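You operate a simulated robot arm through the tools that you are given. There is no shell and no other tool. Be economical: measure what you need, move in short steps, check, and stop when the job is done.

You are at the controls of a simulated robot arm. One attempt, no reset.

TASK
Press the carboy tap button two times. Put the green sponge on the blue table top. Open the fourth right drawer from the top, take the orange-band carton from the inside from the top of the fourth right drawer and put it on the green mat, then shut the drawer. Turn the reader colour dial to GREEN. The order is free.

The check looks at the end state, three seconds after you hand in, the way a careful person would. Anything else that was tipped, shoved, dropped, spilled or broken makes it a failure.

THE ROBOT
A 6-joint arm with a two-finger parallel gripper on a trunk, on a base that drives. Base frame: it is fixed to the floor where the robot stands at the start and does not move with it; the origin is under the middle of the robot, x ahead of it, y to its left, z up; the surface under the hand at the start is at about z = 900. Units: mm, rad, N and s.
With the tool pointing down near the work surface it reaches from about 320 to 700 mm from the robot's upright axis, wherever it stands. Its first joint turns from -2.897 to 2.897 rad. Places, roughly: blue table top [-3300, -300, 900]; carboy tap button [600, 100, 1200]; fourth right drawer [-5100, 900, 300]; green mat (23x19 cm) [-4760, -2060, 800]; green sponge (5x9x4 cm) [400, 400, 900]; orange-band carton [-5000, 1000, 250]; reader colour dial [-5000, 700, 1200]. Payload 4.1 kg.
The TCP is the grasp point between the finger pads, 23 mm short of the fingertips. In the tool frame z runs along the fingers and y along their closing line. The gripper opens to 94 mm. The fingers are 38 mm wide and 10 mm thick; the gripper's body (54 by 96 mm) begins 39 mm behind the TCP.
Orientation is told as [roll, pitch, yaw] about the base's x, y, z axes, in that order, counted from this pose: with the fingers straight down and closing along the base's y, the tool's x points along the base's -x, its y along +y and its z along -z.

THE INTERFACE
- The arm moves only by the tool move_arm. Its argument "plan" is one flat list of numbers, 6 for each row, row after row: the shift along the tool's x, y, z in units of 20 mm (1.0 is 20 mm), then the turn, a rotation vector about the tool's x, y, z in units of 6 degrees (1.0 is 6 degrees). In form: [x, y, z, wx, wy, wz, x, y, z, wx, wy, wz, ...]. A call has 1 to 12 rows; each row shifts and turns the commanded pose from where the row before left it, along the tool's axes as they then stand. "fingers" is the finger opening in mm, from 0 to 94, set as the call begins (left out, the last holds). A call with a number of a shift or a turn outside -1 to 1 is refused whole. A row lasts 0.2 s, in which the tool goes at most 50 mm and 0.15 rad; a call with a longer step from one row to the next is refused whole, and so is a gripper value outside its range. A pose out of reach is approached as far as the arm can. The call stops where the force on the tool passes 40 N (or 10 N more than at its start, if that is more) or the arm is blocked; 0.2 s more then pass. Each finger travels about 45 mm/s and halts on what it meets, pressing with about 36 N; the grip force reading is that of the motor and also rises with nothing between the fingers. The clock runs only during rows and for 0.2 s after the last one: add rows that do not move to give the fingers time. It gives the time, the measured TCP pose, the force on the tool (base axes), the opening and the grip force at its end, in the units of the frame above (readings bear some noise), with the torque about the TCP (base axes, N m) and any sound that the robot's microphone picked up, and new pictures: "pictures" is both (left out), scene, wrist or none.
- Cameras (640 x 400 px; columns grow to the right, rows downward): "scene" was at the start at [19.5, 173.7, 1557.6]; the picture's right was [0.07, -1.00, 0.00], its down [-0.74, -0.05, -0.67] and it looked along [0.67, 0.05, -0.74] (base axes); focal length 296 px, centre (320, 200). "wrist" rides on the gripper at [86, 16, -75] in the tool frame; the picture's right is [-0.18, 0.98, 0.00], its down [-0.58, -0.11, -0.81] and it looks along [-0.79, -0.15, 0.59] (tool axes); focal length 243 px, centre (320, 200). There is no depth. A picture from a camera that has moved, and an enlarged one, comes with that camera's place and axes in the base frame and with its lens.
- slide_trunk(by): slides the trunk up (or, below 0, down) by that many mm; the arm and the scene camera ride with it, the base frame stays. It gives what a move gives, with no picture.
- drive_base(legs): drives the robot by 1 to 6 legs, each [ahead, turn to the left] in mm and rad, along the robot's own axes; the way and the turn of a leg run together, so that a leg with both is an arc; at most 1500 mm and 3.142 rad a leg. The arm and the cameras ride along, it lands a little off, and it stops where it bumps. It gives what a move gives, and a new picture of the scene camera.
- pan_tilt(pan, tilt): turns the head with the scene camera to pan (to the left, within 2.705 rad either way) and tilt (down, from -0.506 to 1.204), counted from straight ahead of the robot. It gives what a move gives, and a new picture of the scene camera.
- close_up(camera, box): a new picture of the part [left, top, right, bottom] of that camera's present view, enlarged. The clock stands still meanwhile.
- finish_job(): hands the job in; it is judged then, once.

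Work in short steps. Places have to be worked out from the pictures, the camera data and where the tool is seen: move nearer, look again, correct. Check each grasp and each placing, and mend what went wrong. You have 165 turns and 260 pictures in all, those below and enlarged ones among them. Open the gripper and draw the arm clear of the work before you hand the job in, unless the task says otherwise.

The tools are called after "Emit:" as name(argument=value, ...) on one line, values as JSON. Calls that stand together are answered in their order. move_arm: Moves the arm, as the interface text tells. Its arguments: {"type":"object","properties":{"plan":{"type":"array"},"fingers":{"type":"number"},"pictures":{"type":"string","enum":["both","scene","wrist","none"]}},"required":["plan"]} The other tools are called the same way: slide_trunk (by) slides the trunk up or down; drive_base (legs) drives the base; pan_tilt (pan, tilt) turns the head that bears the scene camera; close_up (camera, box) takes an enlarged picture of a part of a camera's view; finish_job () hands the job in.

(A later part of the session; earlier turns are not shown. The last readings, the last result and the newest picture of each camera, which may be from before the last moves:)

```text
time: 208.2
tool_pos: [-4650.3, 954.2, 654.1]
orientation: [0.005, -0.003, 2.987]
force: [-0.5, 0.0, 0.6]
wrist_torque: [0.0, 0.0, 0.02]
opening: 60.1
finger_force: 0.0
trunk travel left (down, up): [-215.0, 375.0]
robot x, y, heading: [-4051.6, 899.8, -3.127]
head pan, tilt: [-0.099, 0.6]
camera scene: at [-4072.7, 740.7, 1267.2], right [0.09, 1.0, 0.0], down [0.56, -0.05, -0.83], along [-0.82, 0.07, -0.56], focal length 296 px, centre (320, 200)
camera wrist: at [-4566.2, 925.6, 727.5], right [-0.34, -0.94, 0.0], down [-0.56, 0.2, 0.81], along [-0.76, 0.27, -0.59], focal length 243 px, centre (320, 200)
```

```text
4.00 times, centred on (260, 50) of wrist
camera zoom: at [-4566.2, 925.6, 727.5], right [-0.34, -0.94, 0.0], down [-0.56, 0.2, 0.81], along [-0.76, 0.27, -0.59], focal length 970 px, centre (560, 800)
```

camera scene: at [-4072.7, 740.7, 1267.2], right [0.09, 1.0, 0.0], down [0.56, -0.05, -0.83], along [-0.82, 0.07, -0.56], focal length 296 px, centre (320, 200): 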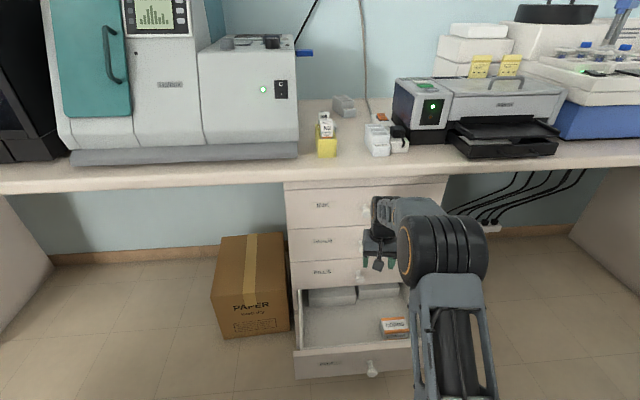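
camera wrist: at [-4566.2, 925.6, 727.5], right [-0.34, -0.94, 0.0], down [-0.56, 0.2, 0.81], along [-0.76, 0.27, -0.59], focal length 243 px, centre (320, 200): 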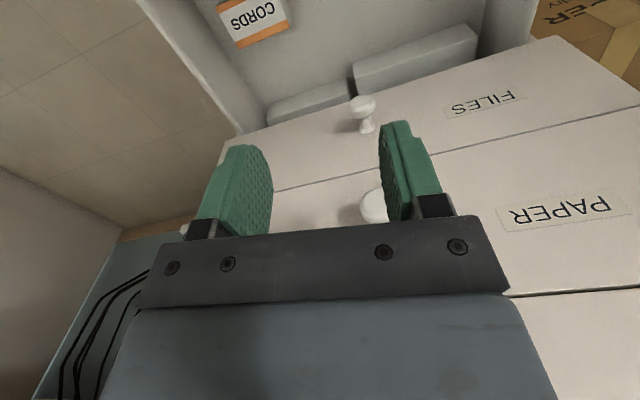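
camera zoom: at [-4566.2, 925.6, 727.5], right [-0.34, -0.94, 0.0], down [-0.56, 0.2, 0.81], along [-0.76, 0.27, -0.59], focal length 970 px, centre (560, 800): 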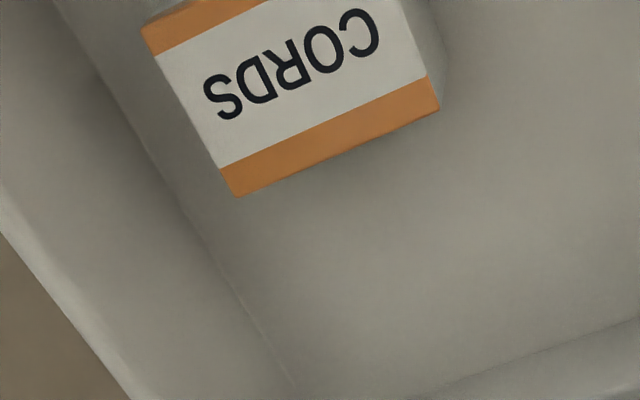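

The carton "CORDS" has its top centre at about (-4644, 1048, 339), about 80 mm along y and 60 mm along x. I'll turn the tool 84° so the fingers close along x.

Emit:
move_arm(plan=[0, 0, 0, 0, 0, 1, 0, 0, 0, 0, 0, 1, 0, 0, 0, 0, 0, 1, 0, 0, 0, 0, 0, 1, 0, 0, 0, 0, 0, 1, 0, 0, 0, 0, 0, 1, 0, 0, 0, 0, 0, 1, 0, 0, 0, 0, 0, 1, 0, 0, 0, 0, 0, 1, 0, 0, 0, 0, 0, 1, 0, 0, 0, 0, 0, 1, 0, 0, 0, 0, 0, 1], pictures="none", fingers=88)

Emit:
move_arm(plan=[0, 0, 0, 0, 0, 1, 0, 0, 0, 0, 0, 0.9, -0.8, 0, 0.5, 0, 0, 0, -0.8, 0, 0.5, 0, 0, 0, -0.8, 0, 0.5, 0, 0, 0, -0.8, 0, 0.5, 0, 0, 0, -0.8, 0, 0.5, 0, 0, 0])

```text
time: 210.8
tool_pos: [-4649.8, 954.5, 653.3]
orientation: [0.004, 0.005, 1.725]
force: [0.3, 0.6, -0.2]
wrist_torque: [-0.01, -0.01, -0.02]
opening: 88.0
finger_force: 0.0
trunk travel left (down, up): [-215.0, 375.0]
robot x, y, heading: [-4051.0, 896.8, -3.13]
head pan, tilt: [-0.099, 0.6]
```

```text
time: 212.4
tool_pos: [-4647.8, 1036.7, 602.6]
orientation: [0.004, 0.002, 1.529]
force: [-0.6, -0.9, 1.1]
wrist_torque: [0.0, 0.0, 0.01]
opening: 88.0
finger_force: 0.1
trunk travel left (down, up): [-215.0, 375.0]
robot x, y, heading: [-4049.0, 894.7, -3.122]
head pan, tilt: [-0.099, 0.6]
camera scene: at [-4072.8, 740.5, 1267.2], right [0.09, 1.0, 0.0], down [0.56, -0.05, -0.83], along [-0.82, 0.07, -0.56], focal length 296 px, centre (320, 200)
camera wrist: at [-4666.8, 950.4, 677.4], right [-0.97, 0.22, 0.0], down [0.14, 0.58, 0.8], along [0.18, 0.78, -0.6], focal length 243 px, centre (320, 200)
```

scene: 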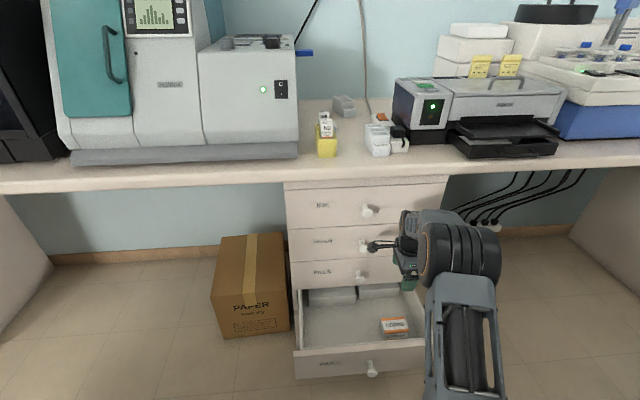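
wrist: 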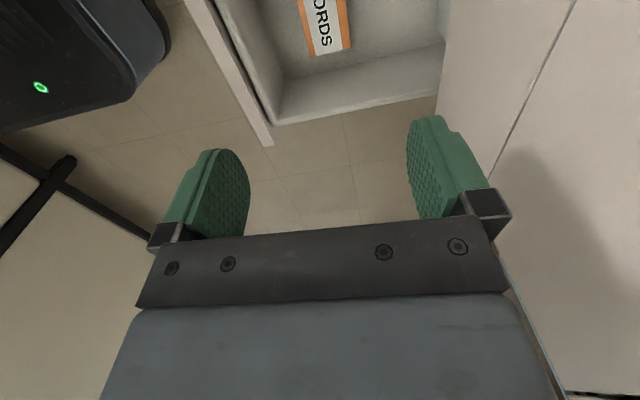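

The carton's centre is at about (-4648, 1046). I adjust y by 9 mm and lower the trunk by 170 mm.

Emit:
move_arm(plan=[-0.45, 0, 0, 0, 0, 0], pictures="none")

Emit:
slide_trunk(by=-170)

Emit:
move_arm(plan=[0, 0, 0, 0, 0, 0])

```text
time: 212.8
tool_pos: [-4646.9, 1045.2, 602.7]
orientation: [0.005, 0.004, 1.528]
force: [-0.1, 0.6, 0.0]
wrist_torque: [0.01, -0.02, -0.03]
opening: 88.2
finger_force: 0.0
trunk travel left (down, up): [-215.0, 375.0]
robot x, y, heading: [-4044.4, 895.0, -3.128]
head pan, tilt: [-0.099, 0.6]
```

```text
time: 214.8
tool_pos: [-4647.4, 1044.1, 431.3]
orientation: [0.003, 0.003, 1.531]
force: [-1.0, 0.1, 0.4]
wrist_torque: [-0.01, -0.06, 0.01]
opening: 88.0
finger_force: 0.0
trunk travel left (down, up): [-45.0, 545.0]
robot x, y, heading: [-4049.0, 899.6, -3.13]
head pan, tilt: [-0.099, 0.6]
```

```text
time: 215.2
tool_pos: [-4646.0, 1044.5, 432.6]
orientation: [0.004, 0.003, 1.531]
force: [-0.7, 0.2, -0.5]
wrist_torque: [0.01, 0.03, 0.02]
opening: 87.8
finger_force: 0.0
trunk travel left (down, up): [-45.0, 545.0]
robot x, y, heading: [-4047.0, 895.4, -3.13]
head pan, tilt: [-0.099, 0.6]
camera scene: at [-4072.8, 740.7, 1097.2], right [0.09, 1.0, 0.0], down [0.56, -0.05, -0.83], along [-0.82, 0.07, -0.56], focal length 296 px, centre (320, 200)
camera wrist: at [-4665.8, 959.7, 507.1], right [-0.97, 0.22, 0.0], down [0.14, 0.58, 0.8], along [0.18, 0.78, -0.6], focal length 243 px, centre (320, 200)
```

scene: 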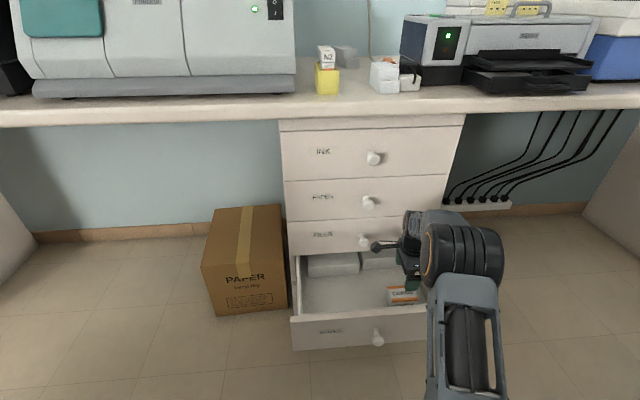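
wrist: 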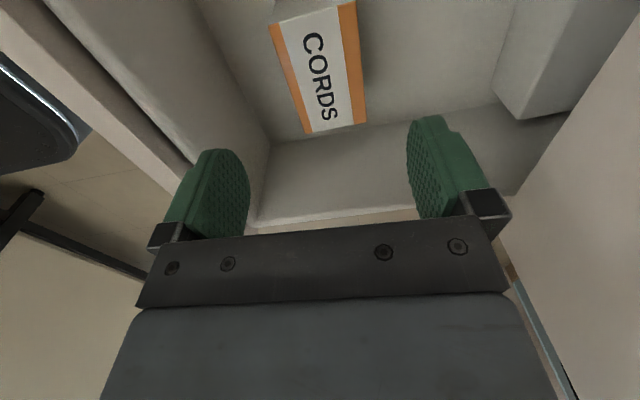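

The fingers straddle the carton, which spans x -4624…-4675. I nudge 4 mm and descend to z ≈ 329.

Emit:
move_arm(plan=[0, 0.2, 0.8, 0, 0, -0.4, 0, 0, 0.8, 0, 0, 0, 0, 0, 0.8, 0, 0, 0, 0, 0, 0.8, 0, 0, 0])

```text
time: 216.2
tool_pos: [-4650.6, 1043.8, 367.3]
orientation: [0.003, 0.004, 1.571]
force: [0.3, -0.2, -0.5]
wrist_torque: [0.01, -0.02, 0.01]
opening: 88.1
finger_force: 0.1
trunk travel left (down, up): [-45.0, 545.0]
robot x, y, heading: [-4046.7, 898.3, -3.13]
head pan, tilt: [-0.099, 0.6]
camera scene: at [-4072.7, 740.7, 1097.2], right [0.09, 1.0, 0.0], down [0.56, -0.05, -0.83], along [-0.82, 0.07, -0.56], focal length 296 px, centre (320, 200)
camera wrist: at [-4665.8, 958.6, 442.9], right [-0.98, 0.18, 0.0], down [0.11, 0.58, 0.8], along [0.15, 0.79, -0.6], focal length 243 px, centre (320, 200)
```

scene: 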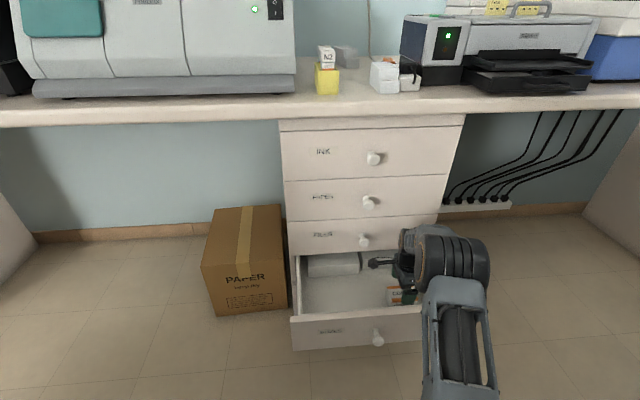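
wrist: 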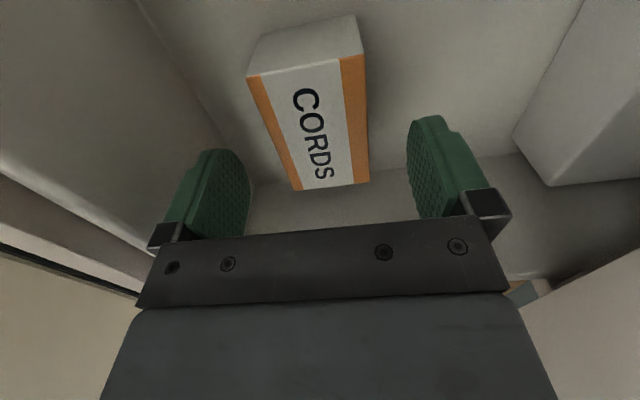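

Well centred. I go down the last 38 mm in small steps.

Emit:
move_arm(plan=[0, 0, 0.5, 0, 0, 0, 0, 0, 0.5, 0, 0, 0, 0, 0, 0.4, 0, 0, 0, 0, 0, 0.4, 0, 0, 0], pictures="wrist")

```text
time: 217.2
tool_pos: [-4651.7, 1043.0, 333.1]
orientation: [0.004, 0.003, 1.571]
force: [-0.2, 0.4, 0.4]
wrist_torque: [-0.01, 0.0, -0.02]
opening: 88.0
finger_force: 0.1
trunk travel left (down, up): [-45.0, 545.0]
robot x, y, heading: [-4048.2, 895.9, -3.13]
head pan, tilt: [-0.099, 0.6]
camera wrist: at [-4666.2, 957.8, 406.8], right [-0.98, 0.18, 0.0], down [0.11, 0.58, 0.8], along [0.15, 0.79, -0.6], focal length 243 px, centre (320, 200)
```

wrist: 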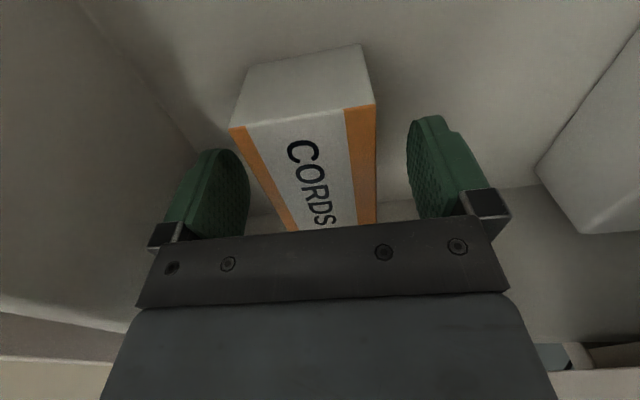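

The carton is ~50 mm high (bottom ≈ 286). I go down 9 mm more and close.

Emit:
move_arm(plan=[0, 0, 0.45, 0, 0, 0, 0, 0, 0, 0, 0, 0], pictures="none")

Emit:
move_arm(plan=[0, 0, 0, 0, 0, 0, 0, 0, 0, 0, 0, 0, 0, 0, 0, 0, 0, 0, 0, 0, 0, 0, 0, 0, 0, 0, 0, 0, 0, 0], pictures="wrist", fingers=35)

```text
time: 217.8
tool_pos: [-4650.8, 1042.3, 323.2]
orientation: [0.004, 0.003, 1.57]
force: [1.2, 0.1, 0.5]
wrist_torque: [0.0, -0.03, 0.01]
opening: 87.8
finger_force: 0.0
trunk travel left (down, up): [-45.0, 545.0]
robot x, y, heading: [-4046.0, 898.9, -3.13]
head pan, tilt: [-0.099, 0.6]
```

```text
time: 219.0
tool_pos: [-4650.9, 1043.1, 324.9]
orientation: [0.004, 0.004, 1.572]
force: [-0.4, 0.0, -0.7]
wrist_torque: [-0.01, 0.02, 0.0]
opening: 54.3
finger_force: 36.1
trunk travel left (down, up): [-45.0, 545.0]
robot x, y, heading: [-4047.9, 894.6, -3.128]
head pan, tilt: [-0.099, 0.6]
camera wrist: at [-4666.3, 957.8, 398.0], right [-0.98, 0.18, 0.0], down [0.11, 0.58, 0.8], along [0.15, 0.79, -0.6], focal length 243 px, centre (320, 200)
```

wrist: 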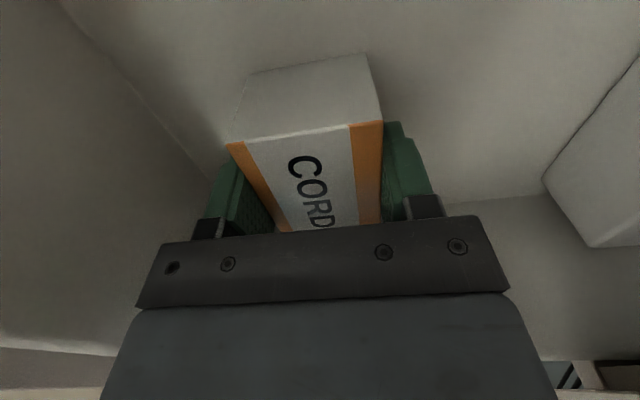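

Gripped (54 mm). I lift 120 mm with the arm.

Emit:
move_arm(plan=[0, 0, -0.5, 0, 0, 0, 0, 0, -0.8, 0, 0, 0, 0, 0, -1, 0, 0, 0, 0, 0, -1, 0, 0, 0, 0, 0, -1, 0, 0, 0, 0, 0, -1, 0, 0, 0, 0, 0, -1, 0, 0, 0, 0, 0, -1, 0, 0, 0])

```text
time: 220.8
tool_pos: [-4650.6, 1044.2, 470.5]
orientation: [0.001, 0.007, 1.571]
force: [0.3, 0.4, -0.5]
wrist_torque: [0.02, -0.01, -0.01]
opening: 54.2
finger_force: 35.8
trunk travel left (down, up): [-45.0, 545.0]
robot x, y, heading: [-4047.3, 898.9, -3.122]
head pan, tilt: [-0.099, 0.6]
camera scene: at [-4073.0, 740.7, 1097.2], right [0.09, 1.0, 0.0], down [0.56, -0.05, -0.82], along [-0.82, 0.07, -0.57], focal length 296 px, centre (320, 200)
camera wrist: at [-4665.8, 959.1, 544.8], right [-0.98, 0.18, 0.0], down [0.11, 0.58, 0.8], along [0.15, 0.79, -0.6], focal length 243 px, centre (320, 200)
```

scene: 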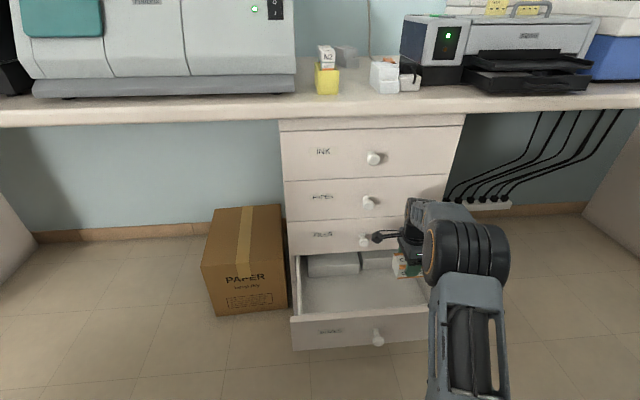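
wrist: 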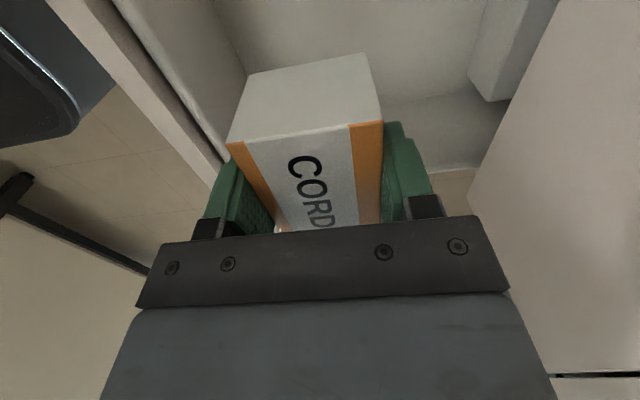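

The carton is held. With the fingers closing along x, the gripper body's side (±48 mm) sticks out past the fingers, so I can push the drawer shut now with the carton in hand. I reverse 40 mm and bring the tool out in front of the drawer.

Emit:
drive_base(legs=[[-40, 0]])

Emit:
move_arm(plan=[-0.25, -1, 0, 0, 0, 0, -0.25, -1, 0, 0, 0, 0, -0.25, -1, 0, 0, 0, 0, -0.25, -1, 0, 0, 0, 0, -0.25, -1, 0, 0, 0, 0, 0, -1, 0, 0, 0, 0, 0, -0.9, 0, 0, 0, 0])

```text
time: 221.6
tool_pos: [-4610.6, 1045.3, 470.5]
orientation: [0.004, 0.005, 1.569]
force: [-1.1, -0.2, -1.0]
wrist_torque: [0.02, -0.01, -0.02]
opening: 54.4
finger_force: 35.6
trunk travel left (down, up): [-45.0, 545.0]
robot x, y, heading: [-4008.3, 896.3, -3.13]
head pan, tilt: [-0.099, 0.6]
camera scene: at [-4032.9, 741.2, 1097.2], right [0.09, 1.0, 0.0], down [0.56, -0.05, -0.83], along [-0.82, 0.07, -0.56], focal length 296 px, centre (320, 200)
```

scene: 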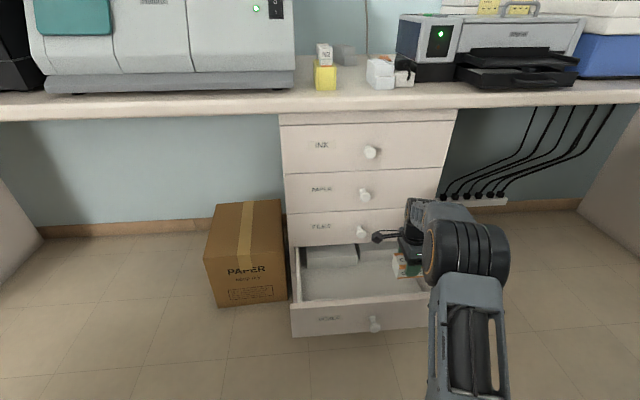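

```text
time: 223.2
tool_pos: [-4473.5, 1067.1, 469.9]
orientation: [0.003, 0.003, 1.572]
force: [0.1, 0.1, -0.9]
wrist_torque: [0.01, 0.02, 0.01]
opening: 54.5
finger_force: 36.0
trunk travel left (down, up): [-45.0, 545.0]
robot x, y, heading: [-4010.2, 898.6, -3.128]
head pan, tilt: [-0.099, 0.6]
camera scene: at [-4033.0, 741.3, 1097.2], right [0.09, 1.0, 0.0], down [0.56, -0.05, -0.82], along [-0.82, 0.07, -0.57], focal length 296 px, centre (320, 200)
camera wrist: at [-4487.9, 982.6, 543.5], right [-0.98, 0.18, 0.0], down [0.11, 0.58, 0.8], along [0.15, 0.79, -0.6], focal length 243 px, centre (320, 200)
```

scene: 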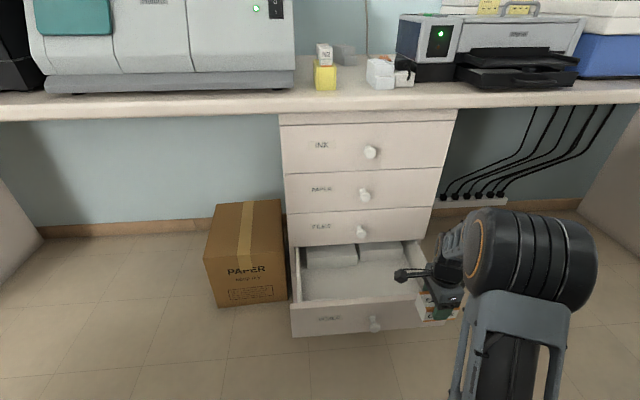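
wrist: 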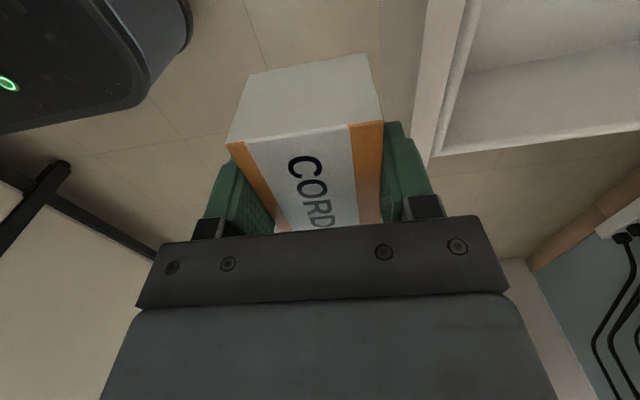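

The drawer front is at x ≈ -4535 and my body side at -4521, so it is clear. I descend 150 mm.

Emit:
move_arm(plan=[0, 0, 1, 0, 0, 0, 0, 0, 1, 0, 0, 0, 0, 0, 1, 0, 0, 0, 0, 0, 1, 0, 0, 0, 0, 0, 1, 0, 0, 0, 0, 0, 1, 0, 0, 0, 0, 0, 1, 0, 0, 0, 0, 0, 0.5, 0, 0, 0])

Emit:
close_up(camera="scene", box=[340, 210, 500, 330])

```text
time: 225.0
tool_pos: [-4472.9, 1069.5, 319.5]
orientation: [0.004, 0.003, 1.572]
force: [0.3, 0.1, 0.1]
wrist_torque: [0.01, 0.02, 0.01]
opening: 54.4
finger_force: 36.3
trunk travel left (down, up): [-45.0, 545.0]
robot x, y, heading: [-4008.2, 897.3, -3.128]
head pan, tilt: [-0.099, 0.6]
camera scene: at [-4032.8, 741.2, 1097.2], right [0.09, 1.0, 0.0], down [0.56, -0.05, -0.83], along [-0.82, 0.07, -0.56], focal length 296 px, centre (320, 200)
camera wrist: at [-4488.6, 983.7, 394.0], right [-0.98, 0.18, 0.0], down [0.11, 0.58, 0.8], along [0.15, 0.79, -0.6], focal length 243 px, centre (320, 200)
```

scene: 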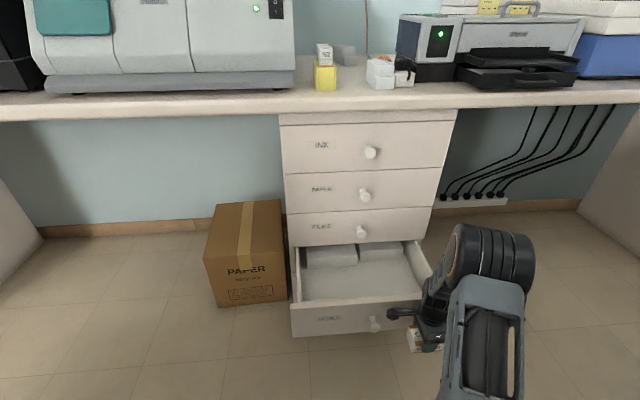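
wrist: 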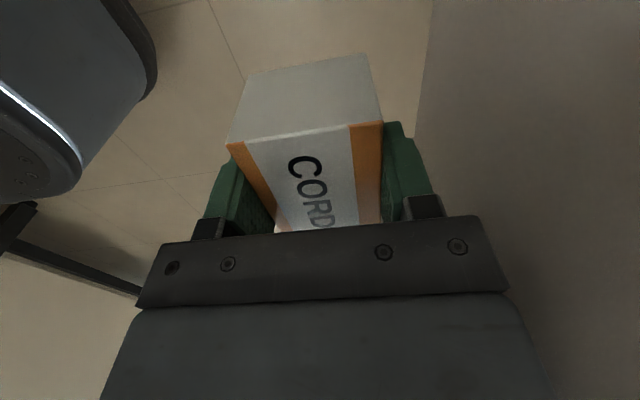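

```text
3.33 times, centred on (420, 270) of scene
camera zoom: at [-4032.8, 741.2, 1097.2], right [0.09, 1.0, 0.0], down [0.56, -0.05, -0.83], along [-0.82, 0.07, -0.56], focal length 985 px, centre (-13, -33)
```

zoom: 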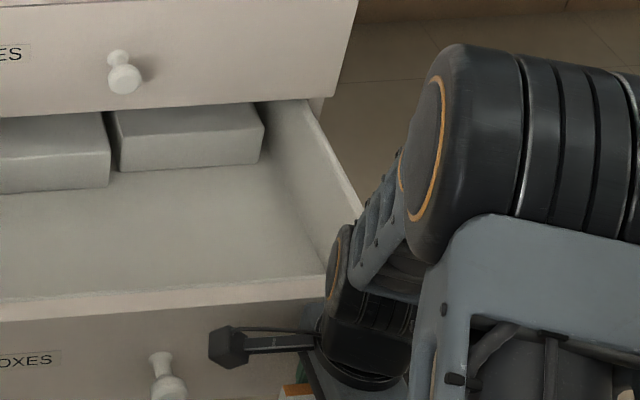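

All clear. I push toward -x (tool +y) in 5 mm steps.

Emit:
move_arm(plan=[0, 0.5, 0, 0, 0, 0, 0, 0.25, 0, 0, 0, 0, 0, 0.25, 0, 0, 0, 0, 0, 0.25, 0, 0, 0, 0, 0, 0.25, 0, 0, 0, 0, 0, 0.25, 0, 0, 0, 0, 0, 0.25, 0, 0, 0, 0, 0, 0.25, 0, 0, 0, 0, 0, 0.25, 0, 0, 0, 0, 0, 0.25, 0, 0, 0, 0, 0, 0.25, 0, 0, 0, 0, 0, 0.25, 0, 0, 0, 0])

```text
time: 227.6
tool_pos: [-4539.9, 1070.4, 320.1]
orientation: [0.003, 0.002, 1.572]
force: [0.4, 0.7, -0.8]
wrist_torque: [-0.01, 0.03, 0.01]
opening: 54.4
finger_force: 36.0
trunk travel left (down, up): [-45.0, 545.0]
robot x, y, heading: [-4004.3, 897.7, -3.125]
head pan, tilt: [-0.099, 0.6]
camera scene: at [-4032.9, 741.2, 1097.2], right [0.09, 1.0, 0.0], down [0.56, -0.05, -0.83], along [-0.82, 0.07, -0.56], focal length 296 px, centre (320, 200)
camera wrist: at [-4554.0, 984.5, 395.0], right [-0.98, 0.18, 0.0], down [0.11, 0.58, 0.8], along [0.15, 0.79, -0.6], focal length 243 px, centre (320, 200)
```

scene: 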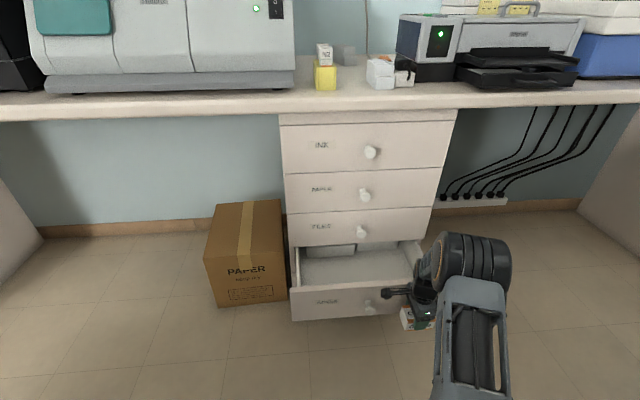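
wrist: 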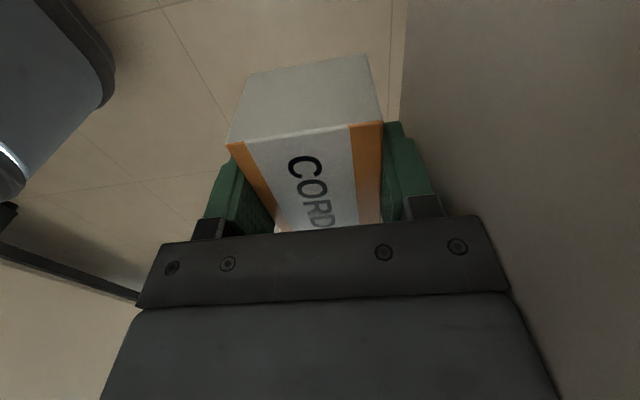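

The drawer is closing smoothly with the carton undisturbed. I continue at 8 mm steps.

Emit:
move_arm(plan=[0, 0.35, 0, 0, 0, 0, 0, 0.4, 0, 0, 0, 0, 0, 0.4, 0, 0, 0, 0, 0, 0.4, 0, 0, 0, 0, 0, 0.4, 0, 0, 0, 0, 0, 0.4, 0, 0, 0, 0, 0, 0.4, 0, 0, 0, 0, 0, 0.4, 0, 0, 0, 0, 0, 0.4, 0, 0, 0, 0, 0, 0.4, 0, 0, 0, 0, 0, 0.4, 0, 0, 0, 0, 0, 0.4, 0, 0, 0, 0])

```text
time: 230.2
tool_pos: [-4632.1, 1069.4, 320.8]
orientation: [0.004, 0.003, 1.572]
force: [0.1, 0.1, 0.3]
wrist_torque: [0.02, -0.02, 0.0]
opening: 54.3
finger_force: 35.9
trunk travel left (down, up): [-45.0, 545.0]
robot x, y, heading: [-4006.6, 899.2, -3.123]
head pan, tilt: [-0.099, 0.6]
camera scene: at [-4032.9, 741.2, 1097.2], right [0.09, 1.0, 0.0], down [0.56, -0.05, -0.83], along [-0.82, 0.07, -0.56], focal length 296 px, centre (320, 200)
camera wrist: at [-4647.7, 983.9, 395.3], right [-0.98, 0.18, 0.0], down [0.11, 0.58, 0.8], along [0.15, 0.79, -0.6], focal length 243 px, centre (320, 200)
```

scene: 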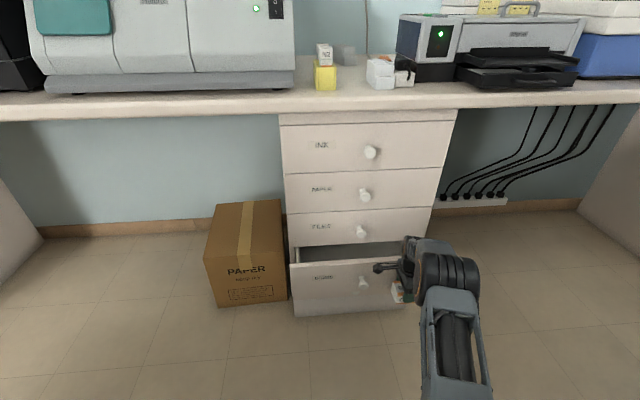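
wrist: 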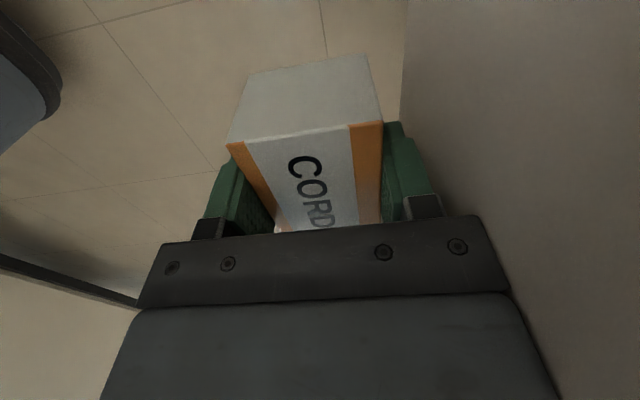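

About 90 mm remain. I go on, sliding slightly to +y to keep the camera block clear of the FILES knob.

Emit:
move_arm(plan=[-0.2, 0.3, 0, 0, 0, 0, -0.2, 0.4, 0, 0, 0, 0, -0.2, 0.4, 0, 0, 0, 0, -0.2, 0.4, 0, 0, 0, 0, 0, 0.4, 0, 0, 0, 0, 0, 0.4, 0, 0, 0, 0, 0, 0.4, 0, 0, 0, 0, 0, 0.4, 0, 0, 0, 0, 0, 0.4, 0, 0, 0, 0])

```text
time: 232.2
tool_pos: [-4682.8, 1079.4, 325.1]
orientation: [0.003, 0.004, 1.571]
force: [0.9, 0.7, -1.1]
wrist_torque: [0.01, 0.0, -0.01]
opening: 54.3
finger_force: 36.2
out of reach, approached as far as the arm can: row 7, 8, 9
trunk travel left (down, up): [-45.0, 545.0]
robot x, y, heading: [-4006.4, 898.1, -3.128]
head pan, tilt: [-0.099, 0.6]
camera scene: at [-4032.9, 741.3, 1097.2], right [0.09, 1.0, 0.0], down [0.56, -0.05, -0.83], along [-0.82, 0.07, -0.56], focal length 296 px, centre (320, 200)
camera wrist: at [-4697.5, 993.7, 398.8], right [-0.98, 0.18, 0.0], down [0.11, 0.58, 0.8], along [0.15, 0.79, -0.6], focal length 243 px, centre (320, 200)
```

scene: 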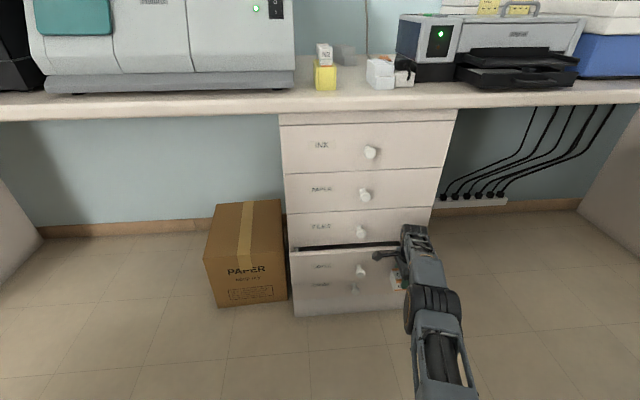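
wrist: 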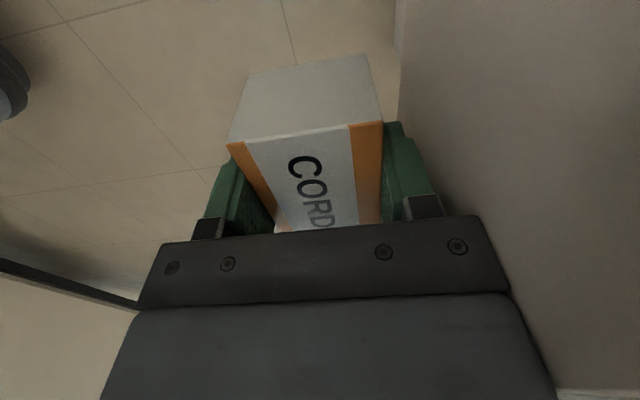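

The arm is at its reach limit with ~40 mm left. I draw back 70 mm, drive 65 mm nearer, then finish with the arm.

Emit:
move_arm(plan=[0, -0.9, 0, 0, 0, 0, 0, -0.9, 0, 0, 0, 0, 0, -0.9, 0, 0, 0, 0, 0, -0.8, 0, 0, 0, 0], pictures="none")

Emit:
drive_base(legs=[[65, 0]])

Emit:
move_arm(plan=[0, 0.3, 0.15, 0, 0, 0, 0, 0.4, 0, 0, 0, 0, 0, 0.4, 0, 0, 0, 0, 0, 0.4, 0, 0, 0, 0])

```text
time: 233.2
tool_pos: [-4613.1, 1079.7, 324.9]
orientation: [0.005, 0.004, 1.571]
force: [-0.1, 0.8, -0.8]
wrist_torque: [0.0, 0.01, -0.05]
opening: 54.0
finger_force: 36.3
trunk travel left (down, up): [-45.0, 545.0]
robot x, y, heading: [-4006.2, 899.8, -3.128]
head pan, tilt: [-0.099, 0.6]
```

```text
time: 234.2
tool_pos: [-4679.7, 1078.2, 324.6]
orientation: [0.004, 0.003, 1.572]
force: [-0.1, 1.0, -1.0]
wrist_torque: [-0.01, -0.02, -0.03]
opening: 54.2
finger_force: 35.8
trunk travel left (down, up): [-45.0, 545.0]
robot x, y, heading: [-4074.9, 898.0, -3.126]
head pan, tilt: [-0.099, 0.6]
camera scene: at [-4098.7, 740.3, 1097.2], right [0.09, 1.0, 0.0], down [0.56, -0.05, -0.83], along [-0.82, 0.07, -0.56], focal length 296 px, centre (320, 200)
```

scene: 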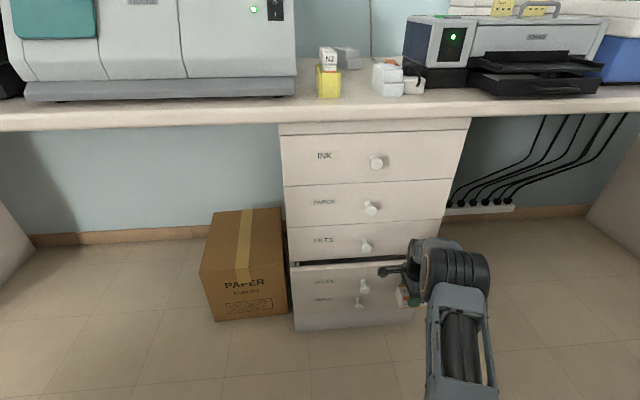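

```text
time: 235.2
tool_pos: [-4710.6, 1077.6, 322.3]
orientation: [0.003, 0.005, 1.571]
force: [0.3, 0.7, -0.4]
wrist_torque: [-0.02, -0.01, 0.01]
opening: 53.9
finger_force: 35.8
trunk travel left (down, up): [-45.0, 545.0]
robot x, y, heading: [-4073.1, 896.6, -3.125]
head pan, tilt: [-0.099, 0.6]
camera scene: at [-4098.7, 740.3, 1097.2], right [0.09, 1.0, 0.0], down [0.56, -0.05, -0.83], along [-0.82, 0.07, -0.56], focal length 296 px, centre (320, 200)
camera wrist: at [-4724.6, 992.7, 395.6], right [-0.98, 0.18, 0.0], down [0.11, 0.58, 0.8], along [0.15, 0.79, -0.6], focal length 243 px, centre (320, 200)
```

scene: 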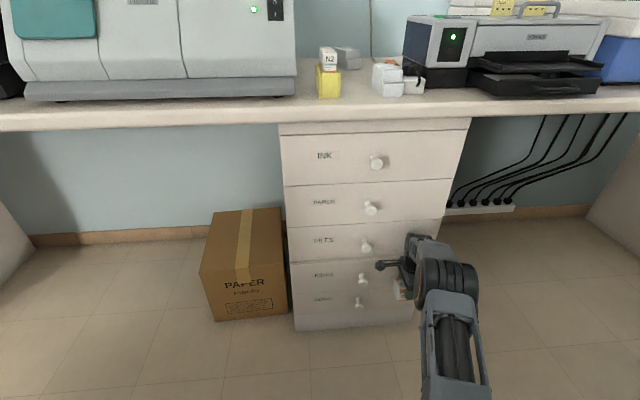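
wrist: 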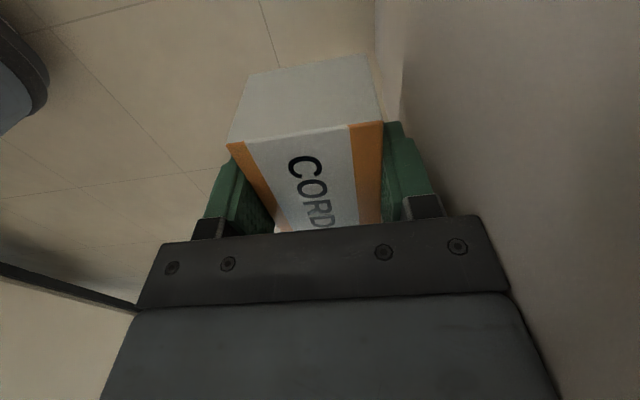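

Nearly shut. I push a few more millimetres until force builds.

Emit:
move_arm(plan=[0, 0.2, 0, 0, 0, 0, 0, 0.2, 0, 0, 0, 0, 0, 0.2, 0, 0, 0, 0, 0, 0.2, 0, 0, 0, 0], pictures="none")

Emit:
close_up(camera="scene", box=[270, 200, 430, 340])

```text
time: 236.3
tool_pos: [-4720.8, 1077.9, 322.7]
orientation: [-0.004, 0.005, 1.574]
force: [14.5, -3.5, 7.9]
wrist_torque: [0.19, 1.74, 0.3]
opening: 54.2
finger_force: 36.4
trunk travel left (down, up): [-45.0, 545.0]
robot x, y, heading: [-4072.9, 893.7, -3.127]
head pan, tilt: [-0.099, 0.6]
stopped in row 4: the force on the tool passed its limit at 45 N (the readings are from after the stop); the commanded pose is now the measured one
```

```text
2.86 times, centred on (350, 270) of scene
camera zoom: at [-4097.0, 740.1, 1097.3], right [0.09, 1.0, 0.0], down [0.56, -0.05, -0.83], along [-0.82, 0.07, -0.56], focal length 844 px, centre (234, 0)
```

zoom: 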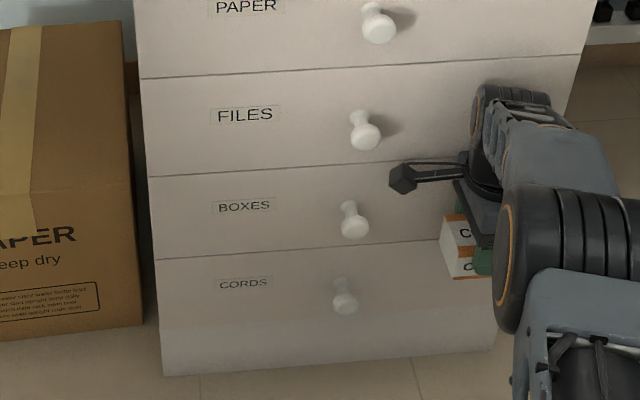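

The BOXES drawer sits flush. I withdraw the arm 200 mm and bring it toward the middle, then raise.

Emit:
move_arm(plan=[0, -0.5, 0, 0, 0, 0, 0, -1, 0, 0, 0, 0, 0, -1, 0, 0, 0, 0, 0, -1, 0, 0, 0, 0, 0, -1, 0, 0, 0, 0, 0, -1, 0, 0, 0, 0, 0, -1, 0, 0, 0, 0, 0, -1, 0, 0, 0, 0, 0, -1, 0, 0, 0, 0, 0.3, -0.5, -1, 0, 0, 0, 0.3, -0.5, -1, 0, 0, 0, 0.3, 0, -1, 0, 0, 0], pictures="none")

Emit:
slide_trunk(by=400)

Emit:
slide_trunk(by=80)

Emit:
move_arm(plan=[0.5, 0, -1, 0, 0, 0, 0.5, 0, -1, 0, 0, 0, 0.5, 0, -1, 0, 0, 0, 0.5, 0, -1, 0, 0, 0, 0.5, 0, -1, 0, 0, 0, 0.5, 0, -1, 0, 0, 0, 0.5, 0, -1, 0, 0, 0, 0.5, 0, -1, 0, 0, 0, 0.5, 0, -1, 0, 0, 0, 0.5, 0, -1, 0, 0, 0])

```text
time: 238.9
tool_pos: [-4533.1, 1060.5, 382.5]
orientation: [-0.008, 0.008, 1.573]
force: [-0.1, -0.5, -0.9]
wrist_torque: [0.02, 0.0, -0.03]
opening: 54.5
finger_force: 36.1
trunk travel left (down, up): [-45.0, 545.0]
robot x, y, heading: [-4071.6, 895.0, -3.127]
head pan, tilt: [-0.099, 0.6]
```

```text
time: 242.7
tool_pos: [-4532.4, 1060.0, 784.3]
orientation: [-0.006, 0.005, 1.576]
force: [0.4, -0.1, -0.7]
wrist_torque: [0.0, -0.03, -0.01]
opening: 54.0
finger_force: 35.6
trunk travel left (down, up): [-445.0, 145.0]
robot x, y, heading: [-4075.1, 894.6, -3.129]
head pan, tilt: [-0.099, 0.6]
```

```text
time: 243.9
tool_pos: [-4532.2, 1058.7, 862.3]
orientation: [-0.007, 0.005, 1.574]
force: [0.5, 1.1, -0.5]
wrist_torque: [0.01, -0.01, -0.03]
opening: 54.3
finger_force: 35.8
trunk travel left (down, up): [-525.0, 65.0]
robot x, y, heading: [-4071.8, 897.2, -3.13]
head pan, tilt: [-0.099, 0.6]
```

```text
time: 246.1
tool_pos: [-4533.2, 960.0, 1063.6]
orientation: [-0.006, 0.005, 1.574]
force: [0.0, 0.9, -0.2]
wrist_torque: [-0.03, 0.03, 0.01]
opening: 54.0
finger_force: 35.9
trunk travel left (down, up): [-525.0, 65.0]
robot x, y, heading: [-4072.5, 898.3, -3.132]
head pan, tilt: [-0.099, 0.6]
camera scene: at [-4098.2, 740.1, 1577.2], right [0.09, 1.0, 0.0], down [0.56, -0.05, -0.83], along [-0.82, 0.07, -0.56], focal length 296 px, centre (320, 200)
camera wrist: at [-4549.4, 874.6, 1138.1], right [-0.98, 0.18, -0.01], down [0.1, 0.59, 0.8], along [0.15, 0.79, -0.6], focal length 243 px, centre (320, 200)
```

scene: 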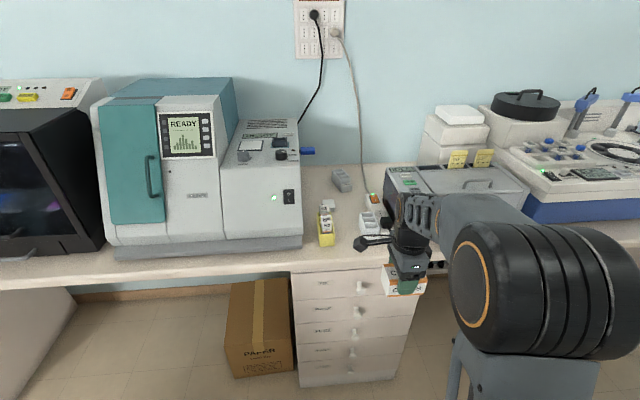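
wrist: 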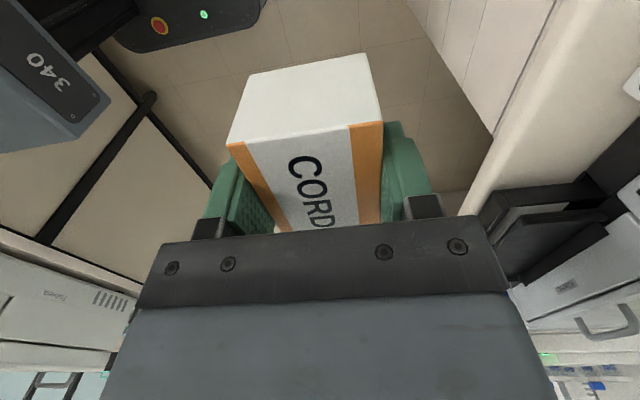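

All well; the carton is firmly held. I recheck the dial, then drive back down the aisle.

Emit:
close_up(camera="scene", box=[250, 130, 320, 175])

Emit:
drive_base(legs=[[0, 1.295], [826, 0], [0, 0.266], [550, 0]])

```text
8.89 times, centred on (285, 152) of scene
camera zoom: at [-4098.2, 740.1, 1577.2], right [0.09, 1.0, 0.0], down [0.56, -0.05, -0.83], along [-0.82, 0.07, -0.56], focal length 2627 px, centre (631, 622)
```

zoom: 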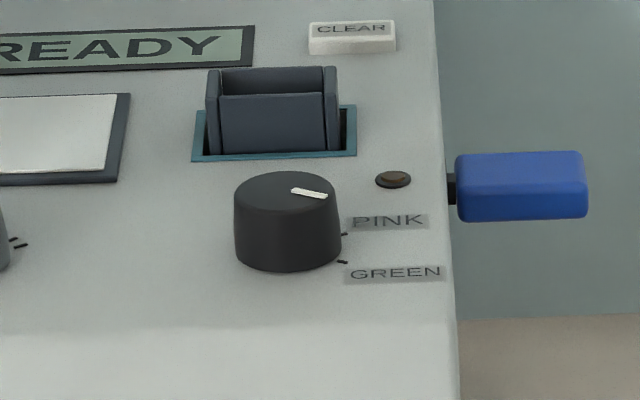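

```text
time: 257.4
tool_pos: [-4314.8, -917.2, 1062.1]
orientation: [-0.008, 0.005, -3.119]
force: [-0.8, 0.4, -0.7]
wrist_torque: [0.02, -0.02, 0.0]
opening: 54.1
finger_force: 36.3
trunk travel left (down, up): [-525.0, 65.0]
robot x, y, heading: [-4254.9, -458.0, -1.54]
head pan, tilt: [-0.099, 0.6]
camera scene: at [-4098.2, -476.5, 1577.2], right [-1.0, 0.07, 0.0], down [0.04, 0.56, -0.82], along [-0.06, -0.82, -0.57], focal length 296 px, centre (320, 200)
```

scene: 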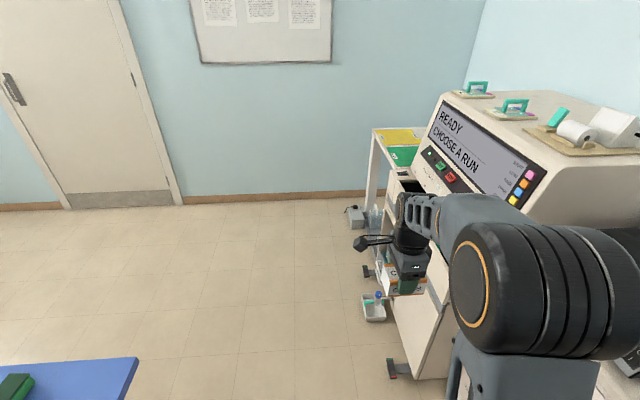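

The dial pointer is at ~117°, ticks at 0/59/119°, so it reads GREEN. I continue around the cart toward the mat table.

Emit:
drive_base(legs=[[0, 0.27], [824, 0], [0, -0.3], [800, 0], [0, -1.571]])

Emit:
pan_tilt(pan=0.0, tilt=0.7)

```text
time: 271.3
tool_pos: [-4462.1, -2009.6, 1063.8]
orientation: [-0.006, 0.007, 1.621]
force: [0.1, -0.6, -1.2]
wrist_torque: [-0.02, -0.01, 0.02]
opening: 54.2
finger_force: 35.4
trunk travel left (down, up): [-525.0, 65.0]
robot x, y, heading: [-3998.6, -2055.0, -3.078]
head pan, tilt: [-0.099, 0.6]
camera scene: at [-4016.9, -2208.9, 1577.2], right [0.04, 1.0, 0.0], down [0.56, -0.02, -0.83], along [-0.82, 0.03, -0.56], focal length 296 px, centre (320, 200)
```

scene: 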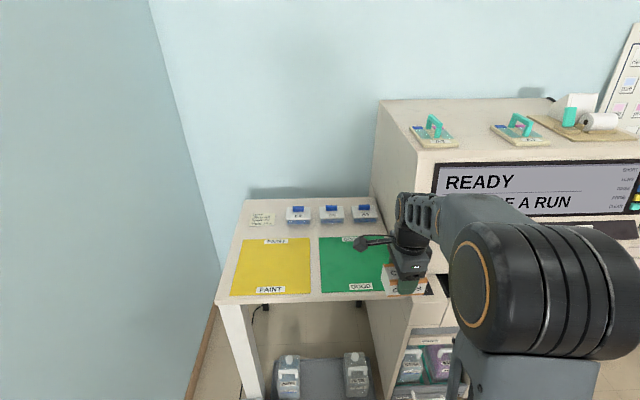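

```text
time: 272.0
tool_pos: [-4462.5, -2009.1, 1063.1]
orientation: [-0.009, 0.005, 1.621]
force: [-0.7, 0.4, -0.3]
wrist_torque: [0.0, -0.03, 0.03]
opening: 54.4
finger_force: 36.0
trunk travel left (down, up): [-525.0, 65.0]
robot x, y, heading: [-4001.8, -2050.4, -3.08]
head pan, tilt: [0.0, 0.7]
camera scene: at [-4013.4, -2217.6, 1568.6], right [-0.06, 1.0, 0.0], down [0.64, 0.04, -0.77], along [-0.76, -0.05, -0.64], focal length 296 px, centre (320, 200)
```

scene: 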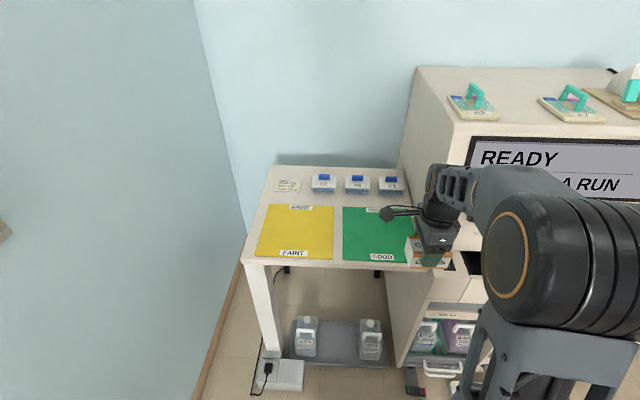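

The green mat (GOOD) is right of the yellow one, centred near (-4755, -2080). I drive 100 mm closer.

Emit:
drive_base(legs=[[100, 0]])

Emit:
move_arm(plan=[0.5, 1, 0, 0, 0, 0, 0.5, 1, 0, 0, 0, 0, 0.5, 1, 0, 0, 0, 0, 0.5, 1, 0, 0, 0, 0, 0.5, 1, 0, 0, 0, 0])

```text
time: 273.1
tool_pos: [-4562.2, -2016.0, 1063.1]
orientation: [-0.008, 0.004, 1.621]
force: [-0.4, -0.9, -0.9]
wrist_torque: [-0.03, 0.0, -0.03]
opening: 54.1
finger_force: 36.0
trunk travel left (down, up): [-525.0, 65.0]
robot x, y, heading: [-4100.4, -2059.5, -3.082]
head pan, tilt: [0.0, 0.7]
camera scene: at [-4113.5, -2223.7, 1568.6], right [-0.06, 1.0, 0.0], down [0.64, 0.04, -0.76], along [-0.76, -0.05, -0.64], focal length 296 px, centre (320, 200)
```

scene: 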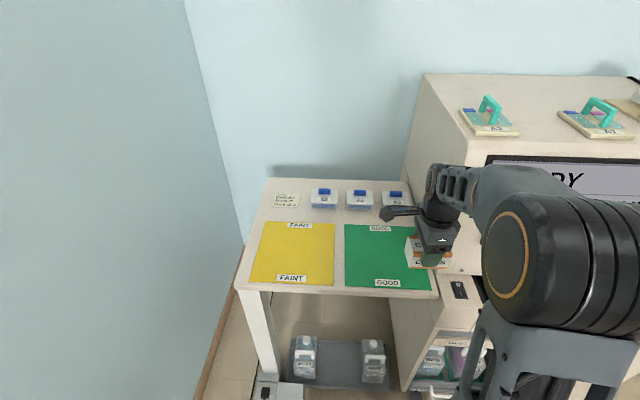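

```text
time: 274.4
tool_pos: [-4660.0, -2071.3, 1062.3]
orientation: [-0.006, 0.006, 1.62]
force: [-0.3, -0.2, 0.0]
wrist_torque: [0.01, -0.01, -0.01]
opening: 54.0
finger_force: 36.4
trunk travel left (down, up): [-525.0, 65.0]
robot x, y, heading: [-4098.6, -2056.4, -3.082]
head pan, tilt: [0.0, 0.7]
camera scene: at [-4113.0, -2223.8, 1568.6], right [-0.06, 1.0, 0.0], down [0.64, 0.04, -0.76], along [-0.76, -0.05, -0.64], focal length 296 px, centre (320, 200)
camera wrist: at [-4671.9, -2157.4, 1136.5], right [-0.99, 0.13, -0.01], down [0.07, 0.59, 0.8], along [0.11, 0.8, -0.6], focal length 243 px, centre (320, 200)
```

scene: 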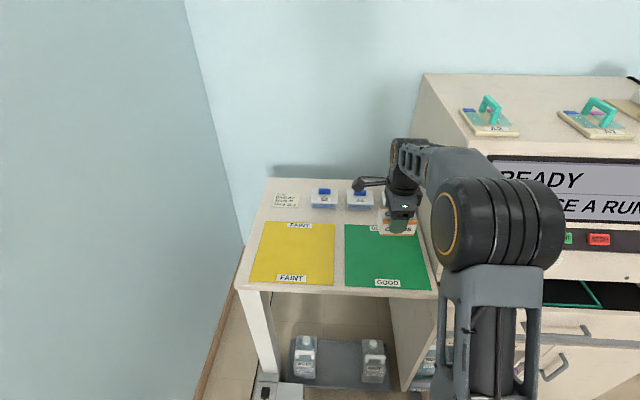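
wrist: 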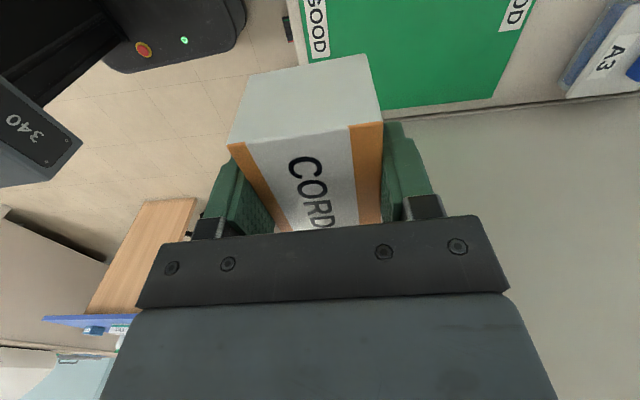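

The mat spans roughly x -4890…-4627, y -2183…-1920 at z ≈ 800. I move over (-4735, -2062) and descend to z ≈ 920.

Emit:
move_arm(plan=[-0.16, 0.94, 0, 0, 0, 0, -0.16, 0.94, 0, 0, 0, 0, -0.16, 0.94, 0, 0, 0, 0, -0.16, 0.94, 0, 0, 0, 0, 0, 0, 1, 0, 0, 0, 0, 0, 1, 0, 0, 0, 0, 0, 1, 0, 0, 0, 0, 0, 1, 0, 0, 0, 0, 0, 1, 0, 0, 0, 0, 0, 1, 0, 0, 0, 0, 0, 1, 0, 0, 0])

```text
time: 276.8
tool_pos: [-4733.7, -2064.4, 922.8]
orientation: [-0.009, 0.006, 1.623]
force: [0.3, -0.1, 0.0]
wrist_torque: [0.02, 0.01, 0.01]
opening: 54.2
finger_force: 36.3
trunk travel left (down, up): [-525.0, 65.0]
robot x, y, heading: [-4100.6, -2058.4, -3.082]
head pan, tilt: [0.0, 0.7]
camera scene: at [-4112.9, -2223.7, 1568.6], right [-0.06, 1.0, 0.0], down [0.64, 0.04, -0.76], along [-0.76, -0.05, -0.64], focal length 296 px, centre (320, 200)
camera wrist: at [-4744.6, -2149.2, 997.0], right [-0.99, 0.13, -0.01], down [0.07, 0.59, 0.8], along [0.11, 0.8, -0.6], focal length 243 px, centre (320, 200)
```

scene: 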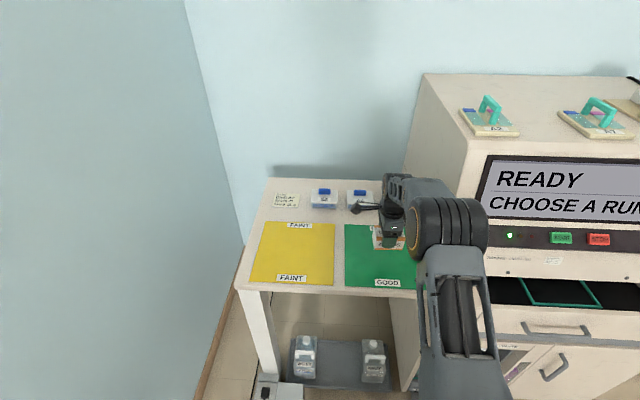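
wrist: 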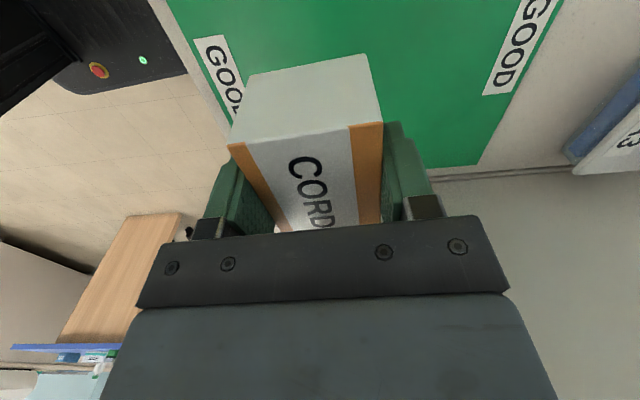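

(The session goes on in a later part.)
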